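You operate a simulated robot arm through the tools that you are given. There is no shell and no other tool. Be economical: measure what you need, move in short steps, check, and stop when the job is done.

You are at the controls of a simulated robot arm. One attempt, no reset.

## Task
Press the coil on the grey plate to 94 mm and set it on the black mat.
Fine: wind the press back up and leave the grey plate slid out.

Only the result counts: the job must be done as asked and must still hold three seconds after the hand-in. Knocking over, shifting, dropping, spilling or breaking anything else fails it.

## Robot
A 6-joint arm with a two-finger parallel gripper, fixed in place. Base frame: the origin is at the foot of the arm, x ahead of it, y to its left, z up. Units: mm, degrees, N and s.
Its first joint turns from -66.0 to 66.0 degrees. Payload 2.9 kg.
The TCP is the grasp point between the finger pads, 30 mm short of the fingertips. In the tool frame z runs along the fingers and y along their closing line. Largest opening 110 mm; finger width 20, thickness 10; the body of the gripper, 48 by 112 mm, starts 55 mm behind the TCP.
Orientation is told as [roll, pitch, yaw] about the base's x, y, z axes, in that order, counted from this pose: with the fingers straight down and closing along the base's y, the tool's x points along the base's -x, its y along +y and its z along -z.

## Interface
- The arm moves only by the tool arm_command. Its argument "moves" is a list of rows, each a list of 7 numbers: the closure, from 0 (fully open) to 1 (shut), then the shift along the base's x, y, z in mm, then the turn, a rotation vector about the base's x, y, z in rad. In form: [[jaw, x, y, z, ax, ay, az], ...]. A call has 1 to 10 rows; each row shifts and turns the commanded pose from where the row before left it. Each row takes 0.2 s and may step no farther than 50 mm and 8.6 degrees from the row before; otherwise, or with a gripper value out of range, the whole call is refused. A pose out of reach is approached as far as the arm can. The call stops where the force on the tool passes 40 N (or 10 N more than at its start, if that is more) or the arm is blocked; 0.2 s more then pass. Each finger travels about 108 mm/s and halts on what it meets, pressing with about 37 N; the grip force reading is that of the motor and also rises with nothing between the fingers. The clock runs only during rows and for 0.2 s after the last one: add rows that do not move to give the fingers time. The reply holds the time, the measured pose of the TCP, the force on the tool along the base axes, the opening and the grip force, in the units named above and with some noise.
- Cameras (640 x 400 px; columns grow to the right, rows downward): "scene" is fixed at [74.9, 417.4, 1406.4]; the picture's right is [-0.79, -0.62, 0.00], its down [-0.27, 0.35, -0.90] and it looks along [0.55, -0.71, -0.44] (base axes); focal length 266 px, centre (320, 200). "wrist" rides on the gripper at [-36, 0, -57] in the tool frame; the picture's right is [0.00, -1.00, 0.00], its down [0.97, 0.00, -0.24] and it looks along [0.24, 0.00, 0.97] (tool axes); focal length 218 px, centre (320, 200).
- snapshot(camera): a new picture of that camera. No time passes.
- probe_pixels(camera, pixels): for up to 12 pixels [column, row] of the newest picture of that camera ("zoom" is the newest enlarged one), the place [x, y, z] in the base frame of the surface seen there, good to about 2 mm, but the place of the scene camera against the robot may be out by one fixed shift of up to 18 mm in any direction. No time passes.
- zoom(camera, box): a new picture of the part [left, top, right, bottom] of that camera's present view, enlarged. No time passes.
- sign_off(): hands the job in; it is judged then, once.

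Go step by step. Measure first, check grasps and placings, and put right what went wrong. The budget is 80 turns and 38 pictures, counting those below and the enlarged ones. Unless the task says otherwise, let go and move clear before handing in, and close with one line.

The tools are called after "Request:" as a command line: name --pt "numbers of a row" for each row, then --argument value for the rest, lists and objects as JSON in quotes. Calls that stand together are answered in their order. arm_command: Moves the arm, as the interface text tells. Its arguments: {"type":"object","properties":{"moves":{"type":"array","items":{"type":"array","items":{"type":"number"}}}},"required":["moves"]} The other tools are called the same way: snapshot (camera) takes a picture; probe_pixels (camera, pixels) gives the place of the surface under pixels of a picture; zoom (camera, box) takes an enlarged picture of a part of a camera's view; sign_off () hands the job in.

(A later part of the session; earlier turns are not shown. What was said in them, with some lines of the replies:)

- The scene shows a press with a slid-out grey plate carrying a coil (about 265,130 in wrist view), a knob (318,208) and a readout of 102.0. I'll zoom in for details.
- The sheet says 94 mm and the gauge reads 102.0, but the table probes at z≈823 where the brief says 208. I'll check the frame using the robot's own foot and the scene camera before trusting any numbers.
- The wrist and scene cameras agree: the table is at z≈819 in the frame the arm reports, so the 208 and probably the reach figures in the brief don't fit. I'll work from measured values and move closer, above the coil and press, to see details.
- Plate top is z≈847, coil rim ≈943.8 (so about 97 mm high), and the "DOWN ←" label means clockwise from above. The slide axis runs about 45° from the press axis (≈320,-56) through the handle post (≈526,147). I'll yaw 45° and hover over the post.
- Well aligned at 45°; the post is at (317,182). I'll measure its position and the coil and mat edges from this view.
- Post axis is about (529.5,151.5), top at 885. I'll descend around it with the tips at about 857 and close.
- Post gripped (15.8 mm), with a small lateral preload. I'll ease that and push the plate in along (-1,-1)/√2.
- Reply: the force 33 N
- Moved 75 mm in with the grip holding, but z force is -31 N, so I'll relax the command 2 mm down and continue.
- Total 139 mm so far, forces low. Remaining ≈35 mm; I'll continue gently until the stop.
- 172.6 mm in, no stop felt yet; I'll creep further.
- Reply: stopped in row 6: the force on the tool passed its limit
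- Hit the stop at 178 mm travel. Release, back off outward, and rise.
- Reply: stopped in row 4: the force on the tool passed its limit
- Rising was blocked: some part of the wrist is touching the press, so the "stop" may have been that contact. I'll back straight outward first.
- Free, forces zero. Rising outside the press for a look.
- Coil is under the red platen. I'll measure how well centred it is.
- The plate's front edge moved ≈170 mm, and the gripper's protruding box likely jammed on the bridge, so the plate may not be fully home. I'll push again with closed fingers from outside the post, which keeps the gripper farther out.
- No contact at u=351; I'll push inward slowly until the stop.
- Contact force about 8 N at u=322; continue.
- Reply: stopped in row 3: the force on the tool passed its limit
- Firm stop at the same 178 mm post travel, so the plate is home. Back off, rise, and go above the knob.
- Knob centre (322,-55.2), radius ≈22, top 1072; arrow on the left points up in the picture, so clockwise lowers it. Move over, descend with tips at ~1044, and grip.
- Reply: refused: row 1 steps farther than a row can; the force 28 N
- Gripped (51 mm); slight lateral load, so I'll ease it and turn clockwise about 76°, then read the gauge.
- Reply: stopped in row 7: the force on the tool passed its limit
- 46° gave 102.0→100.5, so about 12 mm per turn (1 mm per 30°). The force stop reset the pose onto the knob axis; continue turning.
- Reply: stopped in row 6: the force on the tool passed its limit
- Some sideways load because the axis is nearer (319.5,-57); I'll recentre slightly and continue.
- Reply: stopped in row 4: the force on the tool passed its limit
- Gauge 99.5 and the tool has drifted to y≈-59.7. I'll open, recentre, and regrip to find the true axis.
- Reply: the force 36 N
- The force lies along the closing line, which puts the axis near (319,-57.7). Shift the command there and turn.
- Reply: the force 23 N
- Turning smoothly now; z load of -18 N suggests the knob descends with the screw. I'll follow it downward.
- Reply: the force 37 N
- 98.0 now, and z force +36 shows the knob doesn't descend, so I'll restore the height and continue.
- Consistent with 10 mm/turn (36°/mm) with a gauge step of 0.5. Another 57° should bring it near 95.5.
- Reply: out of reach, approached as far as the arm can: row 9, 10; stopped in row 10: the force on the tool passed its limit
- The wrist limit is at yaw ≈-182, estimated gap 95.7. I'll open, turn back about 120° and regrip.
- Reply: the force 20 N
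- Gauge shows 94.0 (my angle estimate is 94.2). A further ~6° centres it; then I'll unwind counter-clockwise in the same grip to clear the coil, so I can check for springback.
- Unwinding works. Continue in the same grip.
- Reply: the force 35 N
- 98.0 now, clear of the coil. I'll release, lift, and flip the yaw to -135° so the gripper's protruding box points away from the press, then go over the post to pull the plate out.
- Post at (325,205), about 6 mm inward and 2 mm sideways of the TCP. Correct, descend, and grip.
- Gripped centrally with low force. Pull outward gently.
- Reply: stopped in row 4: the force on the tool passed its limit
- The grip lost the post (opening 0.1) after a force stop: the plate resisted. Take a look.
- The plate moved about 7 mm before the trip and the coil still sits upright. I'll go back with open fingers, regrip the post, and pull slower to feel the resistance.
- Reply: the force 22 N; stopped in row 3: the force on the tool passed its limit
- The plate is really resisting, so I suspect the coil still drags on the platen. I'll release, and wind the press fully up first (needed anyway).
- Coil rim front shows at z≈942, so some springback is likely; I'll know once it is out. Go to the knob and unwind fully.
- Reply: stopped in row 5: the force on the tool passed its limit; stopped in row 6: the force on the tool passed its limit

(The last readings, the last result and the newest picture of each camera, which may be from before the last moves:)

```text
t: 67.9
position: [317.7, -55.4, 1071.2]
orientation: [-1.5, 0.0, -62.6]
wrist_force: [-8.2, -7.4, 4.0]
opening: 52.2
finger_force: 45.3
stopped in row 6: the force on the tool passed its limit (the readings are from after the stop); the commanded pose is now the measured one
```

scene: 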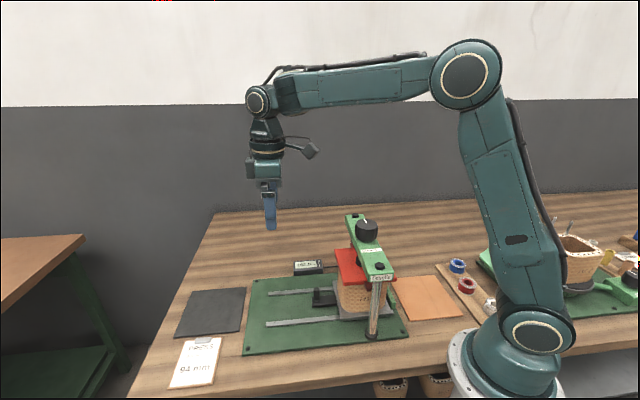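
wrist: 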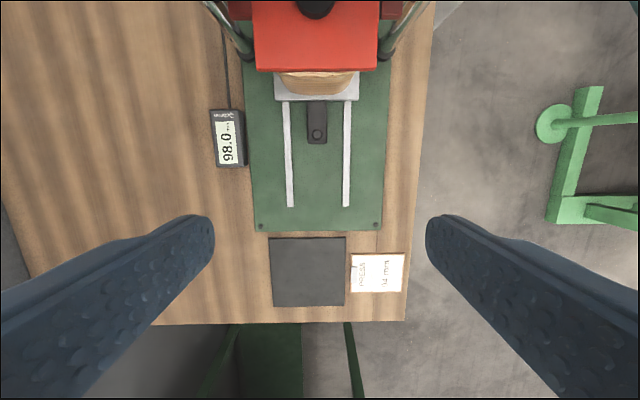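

Force stops from off-centre drift; 73° turned. Recentre to (319,-57) and continue.

Request:
arm_command --pt "1 0.6 -0.8 1 0 0 0" --pt "1 0.6 -0.8 0 0 0 0.1" --pt "1 0 0 0 0 0 0.13" --pt "1 0 0 0 0 0 0.13" --pt "1 0 0 0 0 0 0.13" --pt "1 0 0 0 0 0 0.13" --pt "1 0 0 0 0 0 0.13" --pt "1 0 0 0 0 0 0.13" --pt "1 0 0 0 0 0 0.13" --pt "1 0 0 0 0 0 0.13"

Request:
zoom --camera "scene" --box '[260, 190, 420, 320]'

```text
t: 70.1
position: [321.9, -55.8, 1073.5]
orientation: [-1.3, -0.4, 3.1]
wrist_force: [6.4, 12.5, 6.5]
opening: 52.5
finger_force: 45.7
```

```text
3.08 times, centred on (340, 255) of scene
```

zoom: 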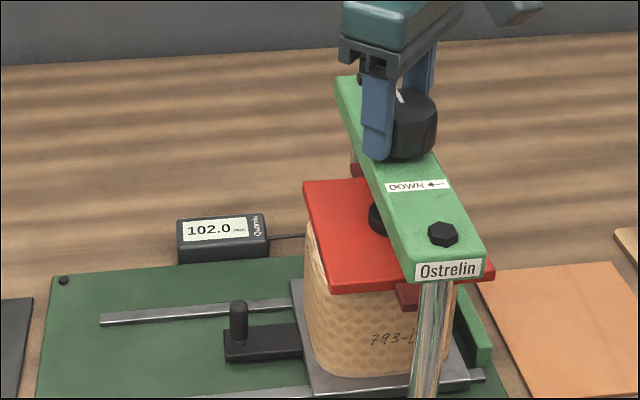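

Back to 102.0. I'll release, lift, and go out to the post at yaw 45°, approaching horizontally from outside (the box clears at that radius).

Request:
arm_command --pt "0.3 0 0 0 0 0 0" --pt "0.3 0 0 0 0 0 0" --pt "0.3 0 0 40 0 0 0" --pt "0.3 0 0 40 0 0 0" --pt "0.3 22 22 0 0 0 0.12" --pt "0.3 22 22 0 0 0 0.12" --pt "0.3 22 22 0 0 0 0.12" --pt "0.3 22 22 0 0 0 0.12" --pt "0.3 22 22 0 0 0 0.12" --pt "0.3 22 22 0 0 0 0.13"

Request:
arm_command --pt "0.3 0 0 -45 0 0 0" --pt "0.3 0 0 -45 0 0 0" --pt "0.3 0 0 -45 0 0 0" --pt "0.3 0 0 -45 0 0 0" --pt "0.3 0 0 -45 0 0 0" --pt "0.3 0 0 -42 0 0 0"

```text
t: 72.3
position: [453.2, 75.9, 1154.7]
orientation: [-1.4, 0.1, 44.8]
wrist_force: [0.1, 0.3, 0.0]
opening: 76.9
finger_force: 0.2
```

```text
t: 73.7
position: [452.4, 76.4, 887.2]
orientation: [-1.4, 0.0, 44.7]
wrist_force: [0.0, 0.0, 0.4]
opening: 77.0
finger_force: 0.0
```

Request:
arm_command --pt "0.3 -14 -14 0 0.017 0.017 0" --pt "0.3 -14 -14 0 0 0 0" --pt "0.3 -13 -13 0 0 0 0" --pt "1 0 0 0 0 0 0" --pt "1 0 0 0 0 0 0" --pt "1 0 0 0 0 0 0"

Request:
arm_command --pt "1 1.5 1.5 0 0 0 0" --pt "1 1.5 1.5 0 0 0 0" --pt "1 2 2 0 0 0 0" --pt "1 3 3 0 0 0 0" --pt "1 3 3 0 0 0 0"

```text
t: 75.1
position: [409.0, 36.0, 886.0]
orientation: [0.2, 0.1, 44.8]
wrist_force: [-11.1, 9.3, 2.7]
opening: 15.8
finger_force: 45.3
```

```text
t: 76.3
position: [420.7, 46.7, 886.4]
orientation: [0.3, 0.2, 44.9]
wrist_force: [-21.7, 19.2, 20.0]
opening: 15.7
finger_force: 45.0
```

Now it slides freely. Ease the lateral and vertical preload and keep pulling.

Request:
arm_command --pt "1 -1.4 1.3 1 0 0 0" --pt "1 4 4 0 0 0 0" --pt "1 6 6 0 0 0 0" --pt "1 6.5 6.5 0 0 0 0" --pt "1 6.5 6.5 0 0 0 0" --pt "1 6.5 6.5 0 0 0 0" --pt "1 6.5 6.5 0 0 0 0" --pt "1 6.5 6.5 0 0 0 0" --pt "1 6 6 0 0 0 0" --pt "1 4 4 0 0 0 0"

Request:
arm_command --pt "1 4 4 0 0 0 0" --pt "1 6 6 0 0 0 0" --pt "1 6.5 6.5 0 0 0 0" --pt "1 6.5 6.5 0 0 0 0" --pt "1 6.5 6.5 0 0 0 0" --pt "1 6 6 0 0 0 0" --pt "1 5 5 0 0 0 0" --pt "1 4 4 0 0 0 0" --pt "1 3 3 0 0 0 0" --pt "1 2 2 0 0 0 0"

```text
t: 78.5
position: [473.6, 98.3, 885.0]
orientation: [0.0, 0.1, 44.8]
wrist_force: [-8.7, 5.5, -18.5]
opening: 15.8
finger_force: 46.0
```

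```text
t: 80.7
position: [523.1, 148.2, 886.4]
orientation: [0.0, 0.0, 44.7]
wrist_force: [-5.8, 4.6, -5.7]
opening: 15.7
finger_force: 45.1
```

Nearly at the original out position (post was at u≈482). A few mm more.

Request:
arm_command --pt "1 2 2 0 0 0 0" --pt "1 2 2 0 0 0 0" --pt "1 1.5 1.5 0 0 0 0" --pt "1 1 1 0 0 0 0"

Request:
arm_command --pt "0.5 0 0 0 0 0 0" --pt "0.5 0 0 0 0 0 0" --pt "0.5 0 0 25 0 0 0" --pt "0.5 0 0 40 0 0 0" --pt "0 0 0 40 0 0 0" --pt "0 -15 -15 40 0 0 0" --pt "0 -20 -20 40 0 0 0"

Request:
snapshot --camera "wrist"

```text
t: 81.7
position: [528.1, 153.1, 885.8]
orientation: [0.2, 0.3, 44.6]
wrist_force: [-20.8, -4.6, 2.6]
opening: 15.8
finger_force: 45.0
```

```text
t: 83.3
position: [494.1, 117.7, 1072.6]
orientation: [0.0, 0.1, 44.7]
wrist_force: [-0.4, 0.0, -0.5]
opening: 110.1
finger_force: 0.0
```

```text
10 pictures are left
```

wrist: 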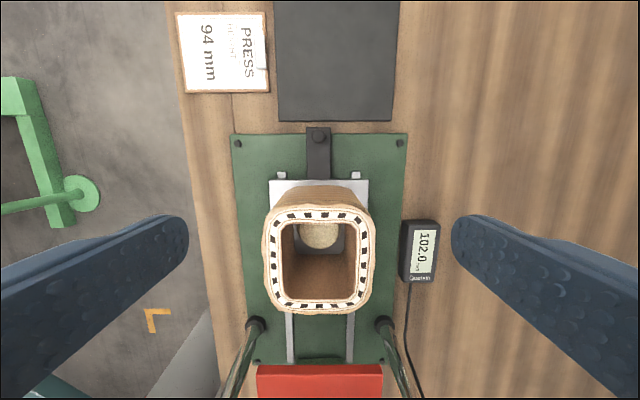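

Coil is out. Measure the rim height all around against the plate.

Request:
probe_pixels --camera "wrist" --pixels '[[290, 216], [320, 213], [350, 217], [368, 240], [367, 270], [360, 293], [340, 305], [320, 306], [290, 300], [273, 280], [271, 250], [278, 225]]'

Request:
probe_pixels --camera "wrist" --pixels '[[275, 185], [360, 185], [320, 183], [278, 200], [362, 200], [300, 183], [318, 230], [318, 138], [265, 250], [374, 250], [282, 250], [356, 250]]'

```text
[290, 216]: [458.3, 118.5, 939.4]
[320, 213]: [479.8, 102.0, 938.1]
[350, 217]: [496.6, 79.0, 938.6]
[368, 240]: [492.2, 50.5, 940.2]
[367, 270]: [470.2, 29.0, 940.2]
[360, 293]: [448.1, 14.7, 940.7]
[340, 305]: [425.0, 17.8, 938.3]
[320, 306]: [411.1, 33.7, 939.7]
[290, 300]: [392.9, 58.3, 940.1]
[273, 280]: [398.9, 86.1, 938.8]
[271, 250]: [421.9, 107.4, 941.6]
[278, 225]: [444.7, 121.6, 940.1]
```

```text
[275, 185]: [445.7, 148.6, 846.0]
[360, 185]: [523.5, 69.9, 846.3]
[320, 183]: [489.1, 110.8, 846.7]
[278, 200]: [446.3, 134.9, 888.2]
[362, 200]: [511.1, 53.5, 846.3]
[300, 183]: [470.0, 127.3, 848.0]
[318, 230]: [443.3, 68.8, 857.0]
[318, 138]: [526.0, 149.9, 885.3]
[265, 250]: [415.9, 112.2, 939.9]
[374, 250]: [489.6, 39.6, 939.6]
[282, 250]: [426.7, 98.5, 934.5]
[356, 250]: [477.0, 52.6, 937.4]
```

Rim ≈939.7 and plate ≈846.3, so the height is ≈93.4 against 97.5 by the same measure before. That fits 94 within probe error, with no springback. The coil is ≈105 mm wide outside (too tight for the jaws) and ≈68 mm inside at the lip, so I'll lift it by spreading the fingers inside. Centre ≈(445,68).

Request:
arm_command --pt "0.66 -24 -24 0 0 0 0" --pt "0.66 -25 -25.4 0 0 0 0" --pt "0.66 0 0 -40 0 0 0" --pt "0.66 0 0 -35 0 0 0" --pt "0.66 0 0 0 0 0 0"

Request:
snapshot --camera "wrist"

```text
t: 84.5
position: [446.8, 70.4, 996.2]
orientation: [0.0, 0.1, 44.7]
wrist_force: [0.1, -0.1, -1.1]
opening: 37.4
finger_force: 0.0
```

```text
9 pictures are left
```

wrist: 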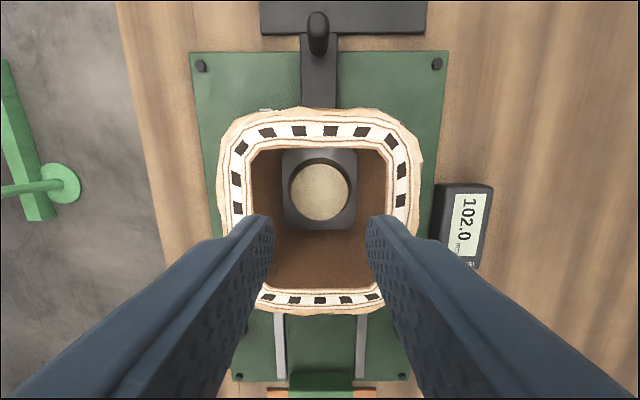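

The fingers are centred within the 78 mm opening. Descend 80 mm and spread.

Request:
arm_command --pt "0.66 -1 -1.5 -20 0 0 0" --pt "0.66 0 0 -20 0 0 0" --pt "0.66 0 0 -20 0 0 0" --pt "0.66 0 0 -20 0 0 0" --pt "0.5 0 0 0 0 0 0" --pt "0.35 0 0 0 0 0 0" --pt "0.2 0 0 0 0 0 0" --pt "0.1 0 0 0 0 0 0" --pt "0.1 0 0 0 0 0 0"

```text
t: 86.5
position: [444.5, 69.4, 916.9]
orientation: [0.0, 0.1, 44.7]
wrist_force: [0.8, 1.8, 2.7]
opening: 40.7
finger_force: 0.1
```

The fingers stopped at 40.7 against the inner walls, though the force reads 0.1. Command fully open and test with a small lift.

Request:
arm_command --pt "0 0 0 0 0 0 0" --pt "0 0 0 0 0 0 0" --pt "0 0 0 3 0 0 0" --pt "0 0 0 5 0 0 0" --pt "0 0 0 0 0 0 0"

Request:
zoom --camera "scene" --box '[230, 220, 360, 340]'

```text
t: 87.7
position: [444.8, 67.7, 923.2]
orientation: [-0.1, 0.0, 44.7]
wrist_force: [0.2, -0.4, -5.8]
opening: 40.6
finger_force: 0.1
```

```text
3.33 times, centred on (295, 280) of scene
```

zoom: 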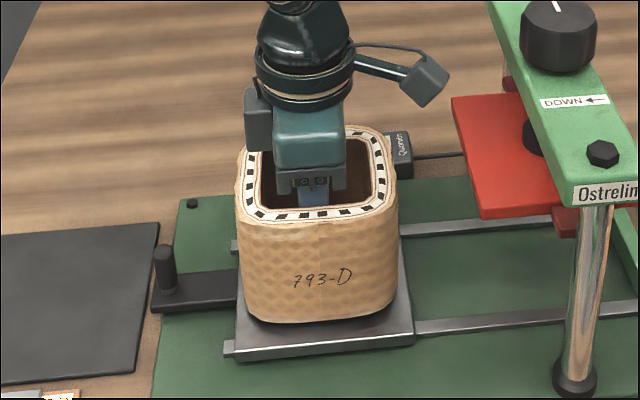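

Wrist z load is -5.8 N and the coil shows a shadow gap, so it is held. Lift higher to pass the post.

Request:
arm_command --pt "0 0 0 8 0 0 0" --pt "0 0 0 10 0 0 0" --pt "0 0 0 12 0 0 0" --pt "0 0 0 12 0 0 0" --pt "0 0 0 12 0 0 0" --pt "0 0 0 12 0 0 0" --pt "0 0 0 8 0 0 0" --pt "0 0 0 0 0 0 0"

```text
t: 89.5
position: [444.8, 69.5, 998.5]
orientation: [0.1, 0.1, 44.7]
wrist_force: [1.2, 0.9, -6.4]
opening: 40.7
finger_force: 0.1
```

Weight steady at 6.4 N; the coil bottom is ≈82 mm above the plate, clear of the post. Carry it to above the mat.

Request:
arm_command --pt "0 6 5 0 0 0 0" --pt "0 11 9 0 0 0 0" --pt "0 13 11 0 0 0 0" --pt "0 13 11 0 0 0 0" --pt "0 13 11 0 0 0 0" --pt "0 13 11 0 0 0 0" --pt "0 13 11 0 0 0 0" --pt "0 13 11 0 0 0 0" --pt "0 11 9 0 0 0 0" --pt "0 6 5 0 0 0 0"

Request:
arm_command --pt "0 6 5 0 0 0 0" --pt "0 11 9 0 0 0 0" --pt "0 13 11 0 0 0 0" --pt "0 11 9 0 0 0 0" --pt "0 9 8 0 0 0 0" --pt "0 4 4 0 0 0 0" --pt "0 0 0 0 0 0 0"

Request:
snapshot --camera "wrist"

Request:
snapshot --camera "scene"

```text
t: 91.7
position: [557.2, 165.0, 997.8]
orientation: [0.1, 0.0, 44.8]
wrist_force: [-0.4, 0.7, -6.3]
opening: 40.7
finger_force: 0.0
```

```text
t: 93.3
position: [610.6, 207.2, 998.3]
orientation: [0.1, 0.1, 44.6]
wrist_force: [0.0, -0.3, -5.7]
opening: 40.6
finger_force: 0.0
```

```text
7 pictures are left
```

wrist: 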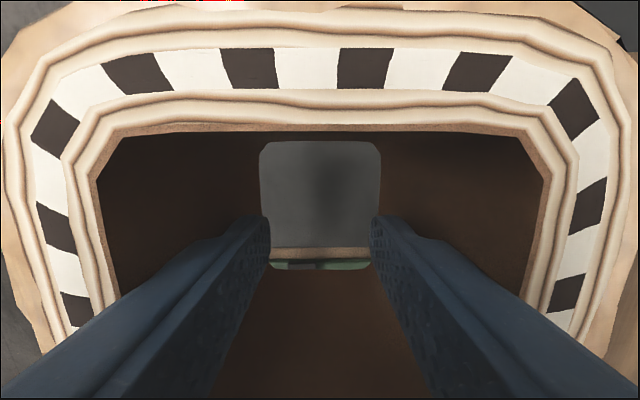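

```text
6 pictures are left
```

scene: 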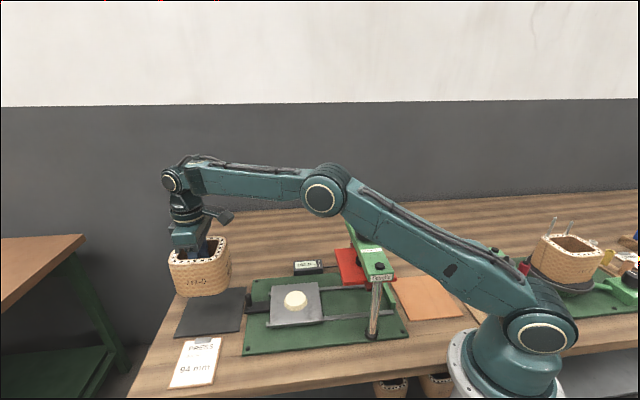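

The coil is held centrally over the mat region; the mat edge is visible through the bore at (320,248). Check its position.

Request:
probe_pixels --camera "wrist" --pixels '[[320, 244], [290, 244], [360, 244], [320, 200]]'

Request:
probe_pixels --camera "scene" --pixels '[[176, 335], [240, 331], [245, 289], [238, 310], [295, 300], [194, 297]]'

```text
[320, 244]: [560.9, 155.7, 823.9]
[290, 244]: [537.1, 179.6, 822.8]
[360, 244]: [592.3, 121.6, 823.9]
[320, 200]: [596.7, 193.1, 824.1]
```

```text
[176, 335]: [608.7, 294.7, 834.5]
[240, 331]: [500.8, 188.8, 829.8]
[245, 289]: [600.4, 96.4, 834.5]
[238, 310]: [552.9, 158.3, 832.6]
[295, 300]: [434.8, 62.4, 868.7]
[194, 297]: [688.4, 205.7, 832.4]
```

Mat spans u≈503–652, v≈220–360, centre ≈(578,290), and the coil is already within 5 mm of it. Mat top is 824, so contact is expected at TCP z≈894. Descend to just above.

Request:
arm_command --pt "0 1.5 -1.5 -8 0 0 0" --pt "0 1.5 -1.5 -14 0 0 0" --pt "0 0 0 -16 0 0 0" --pt "0 0 0 -16 0 0 0" --pt "0 0 0 -16 0 0 0" --pt "0 0 0 -14 0 0 0" --pt "0 0 0 -10 0 0 0" --pt "0 0 0 -5 0 0 0" --pt "0 0 0 0 0 0 0"

Request:
arm_command --pt "0 0 0 -1.5 0 0 0" --pt "0 0 0 -1 0 0 0" --pt "0 0 0 -1 0 0 0" --pt "0 0 0 0 0 0 0"

```text
t: 95.3
position: [612.0, 206.0, 899.0]
orientation: [0.0, 0.1, 44.7]
wrist_force: [0.4, 0.7, -6.5]
opening: 40.9
finger_force: 0.0
```

```text
t: 96.3
position: [613.6, 205.5, 895.0]
orientation: [0.1, 0.0, 44.8]
wrist_force: [-0.6, -0.5, -5.9]
opening: 40.7
finger_force: 0.1
```

Still hanging at z 895; keep easing down.

Request:
arm_command --pt "0 0 0 -0.8 0 0 0" --pt "0 0 0 -0.8 0 0 0" --pt "0 0 0 0 0 0 0"

```text
t: 97.1
position: [613.5, 206.1, 895.1]
orientation: [-0.1, 0.0, 44.7]
wrist_force: [3.1, 2.0, 0.9]
opening: 40.7
finger_force: 0.1
```

The weight is now supported by the mat. Draw the fingers in slightly and rise straight out.

Request:
arm_command --pt "0.64 0 0 0 0 0 0" --pt "0.7 0 0 0 0 0 0" --pt "0.72 0 0 0 0 0 0" --pt "0.72 0 0 5 0 0 0" --pt "0.72 0 0 15 0 0 0" --pt "0.72 0 0 25 0 0 0" --pt "0.72 0 0 35 0 0 0" --pt "0.72 0 0 45 0 0 0" --pt "0.72 0 0 45 0 0 0"

Request:
arm_command --pt "0.5 -25 -10 35 0 0 0" --pt "0.5 -25 -10 35 0 0 0" --pt "0.5 -25 -10 35 0 0 0" --pt "0.5 0 0 0 0 0 0"

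Request:
snapshot --camera "wrist"

Request:
snapshot --camera "scene"

```text
t: 99.1
position: [612.8, 205.9, 1065.3]
orientation: [0.0, 0.1, 44.7]
wrist_force: [-0.4, 1.4, 0.6]
opening: 30.7
finger_force: 0.1
```

```text
t: 100.1
position: [535.8, 174.6, 1169.0]
orientation: [0.0, 0.0, 44.7]
wrist_force: [-0.3, -0.1, -0.2]
opening: 54.8
finger_force: 0.0
```

```text
5 pictures are left
```

wrist: 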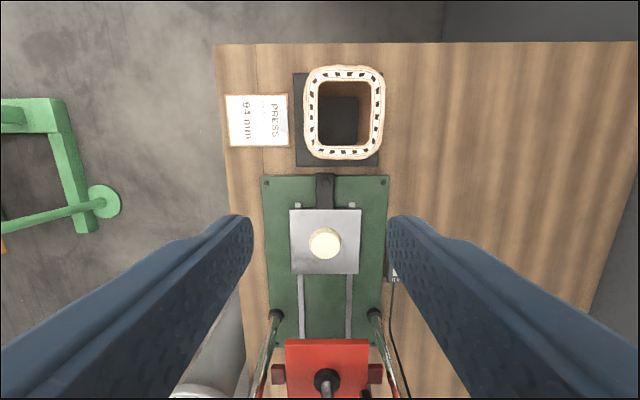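

```text
4 pictures are left
```

scene: 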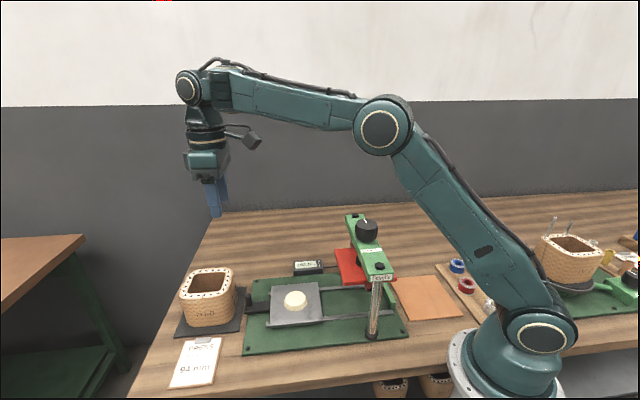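

The coil stands on the mat, the plate is out and the press is up at 102. One last height check of the rim against the mat.

Request:
probe_pixels --camera "wrist" --pixels '[[325, 72], [345, 71], [365, 72], [378, 90], [378, 115], [376, 140], [345, 154], [320, 150], [311, 120], [311, 95], [300, 162], [370, 163]]'

Request:
probe_pixels --camera "wrist" --pixels '[[298, 80], [298, 120], [298, 155], [335, 120], [335, 135], [345, 130], [310, 163], [350, 163], [335, 74], [355, 154], [310, 105], [378, 105]]'

```text
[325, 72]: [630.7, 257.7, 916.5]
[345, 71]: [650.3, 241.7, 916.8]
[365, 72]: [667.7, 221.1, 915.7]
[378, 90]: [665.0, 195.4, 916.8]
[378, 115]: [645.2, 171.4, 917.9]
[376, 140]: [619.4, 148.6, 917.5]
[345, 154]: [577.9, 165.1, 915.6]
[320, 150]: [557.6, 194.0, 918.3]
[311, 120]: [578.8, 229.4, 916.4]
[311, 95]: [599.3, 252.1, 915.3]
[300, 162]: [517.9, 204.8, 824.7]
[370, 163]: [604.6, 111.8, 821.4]
```

```text
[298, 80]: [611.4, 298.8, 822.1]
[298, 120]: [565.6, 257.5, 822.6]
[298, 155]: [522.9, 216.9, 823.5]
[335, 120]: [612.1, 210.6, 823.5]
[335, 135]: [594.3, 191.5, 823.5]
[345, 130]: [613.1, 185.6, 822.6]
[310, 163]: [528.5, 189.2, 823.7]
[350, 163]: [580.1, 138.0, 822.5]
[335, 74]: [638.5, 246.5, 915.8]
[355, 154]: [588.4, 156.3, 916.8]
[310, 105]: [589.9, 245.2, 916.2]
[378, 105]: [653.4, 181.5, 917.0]
```

Request:
sign_off

```text
The job is handed in.
```

The coil was pressed until the gauge read 94.0 mm and now stands on the black mat. My own measurement after release was about 93.6 mm, within the probe's error of about 2 mm. The press is wound back up to 102.0 and the grey plate is slid out. The brief's work-surface height of 208 mm and 460 mm reach did not match what I measured: the table is at about z 820 and the mat at about 645 mm reach, so I worked from measured positions.
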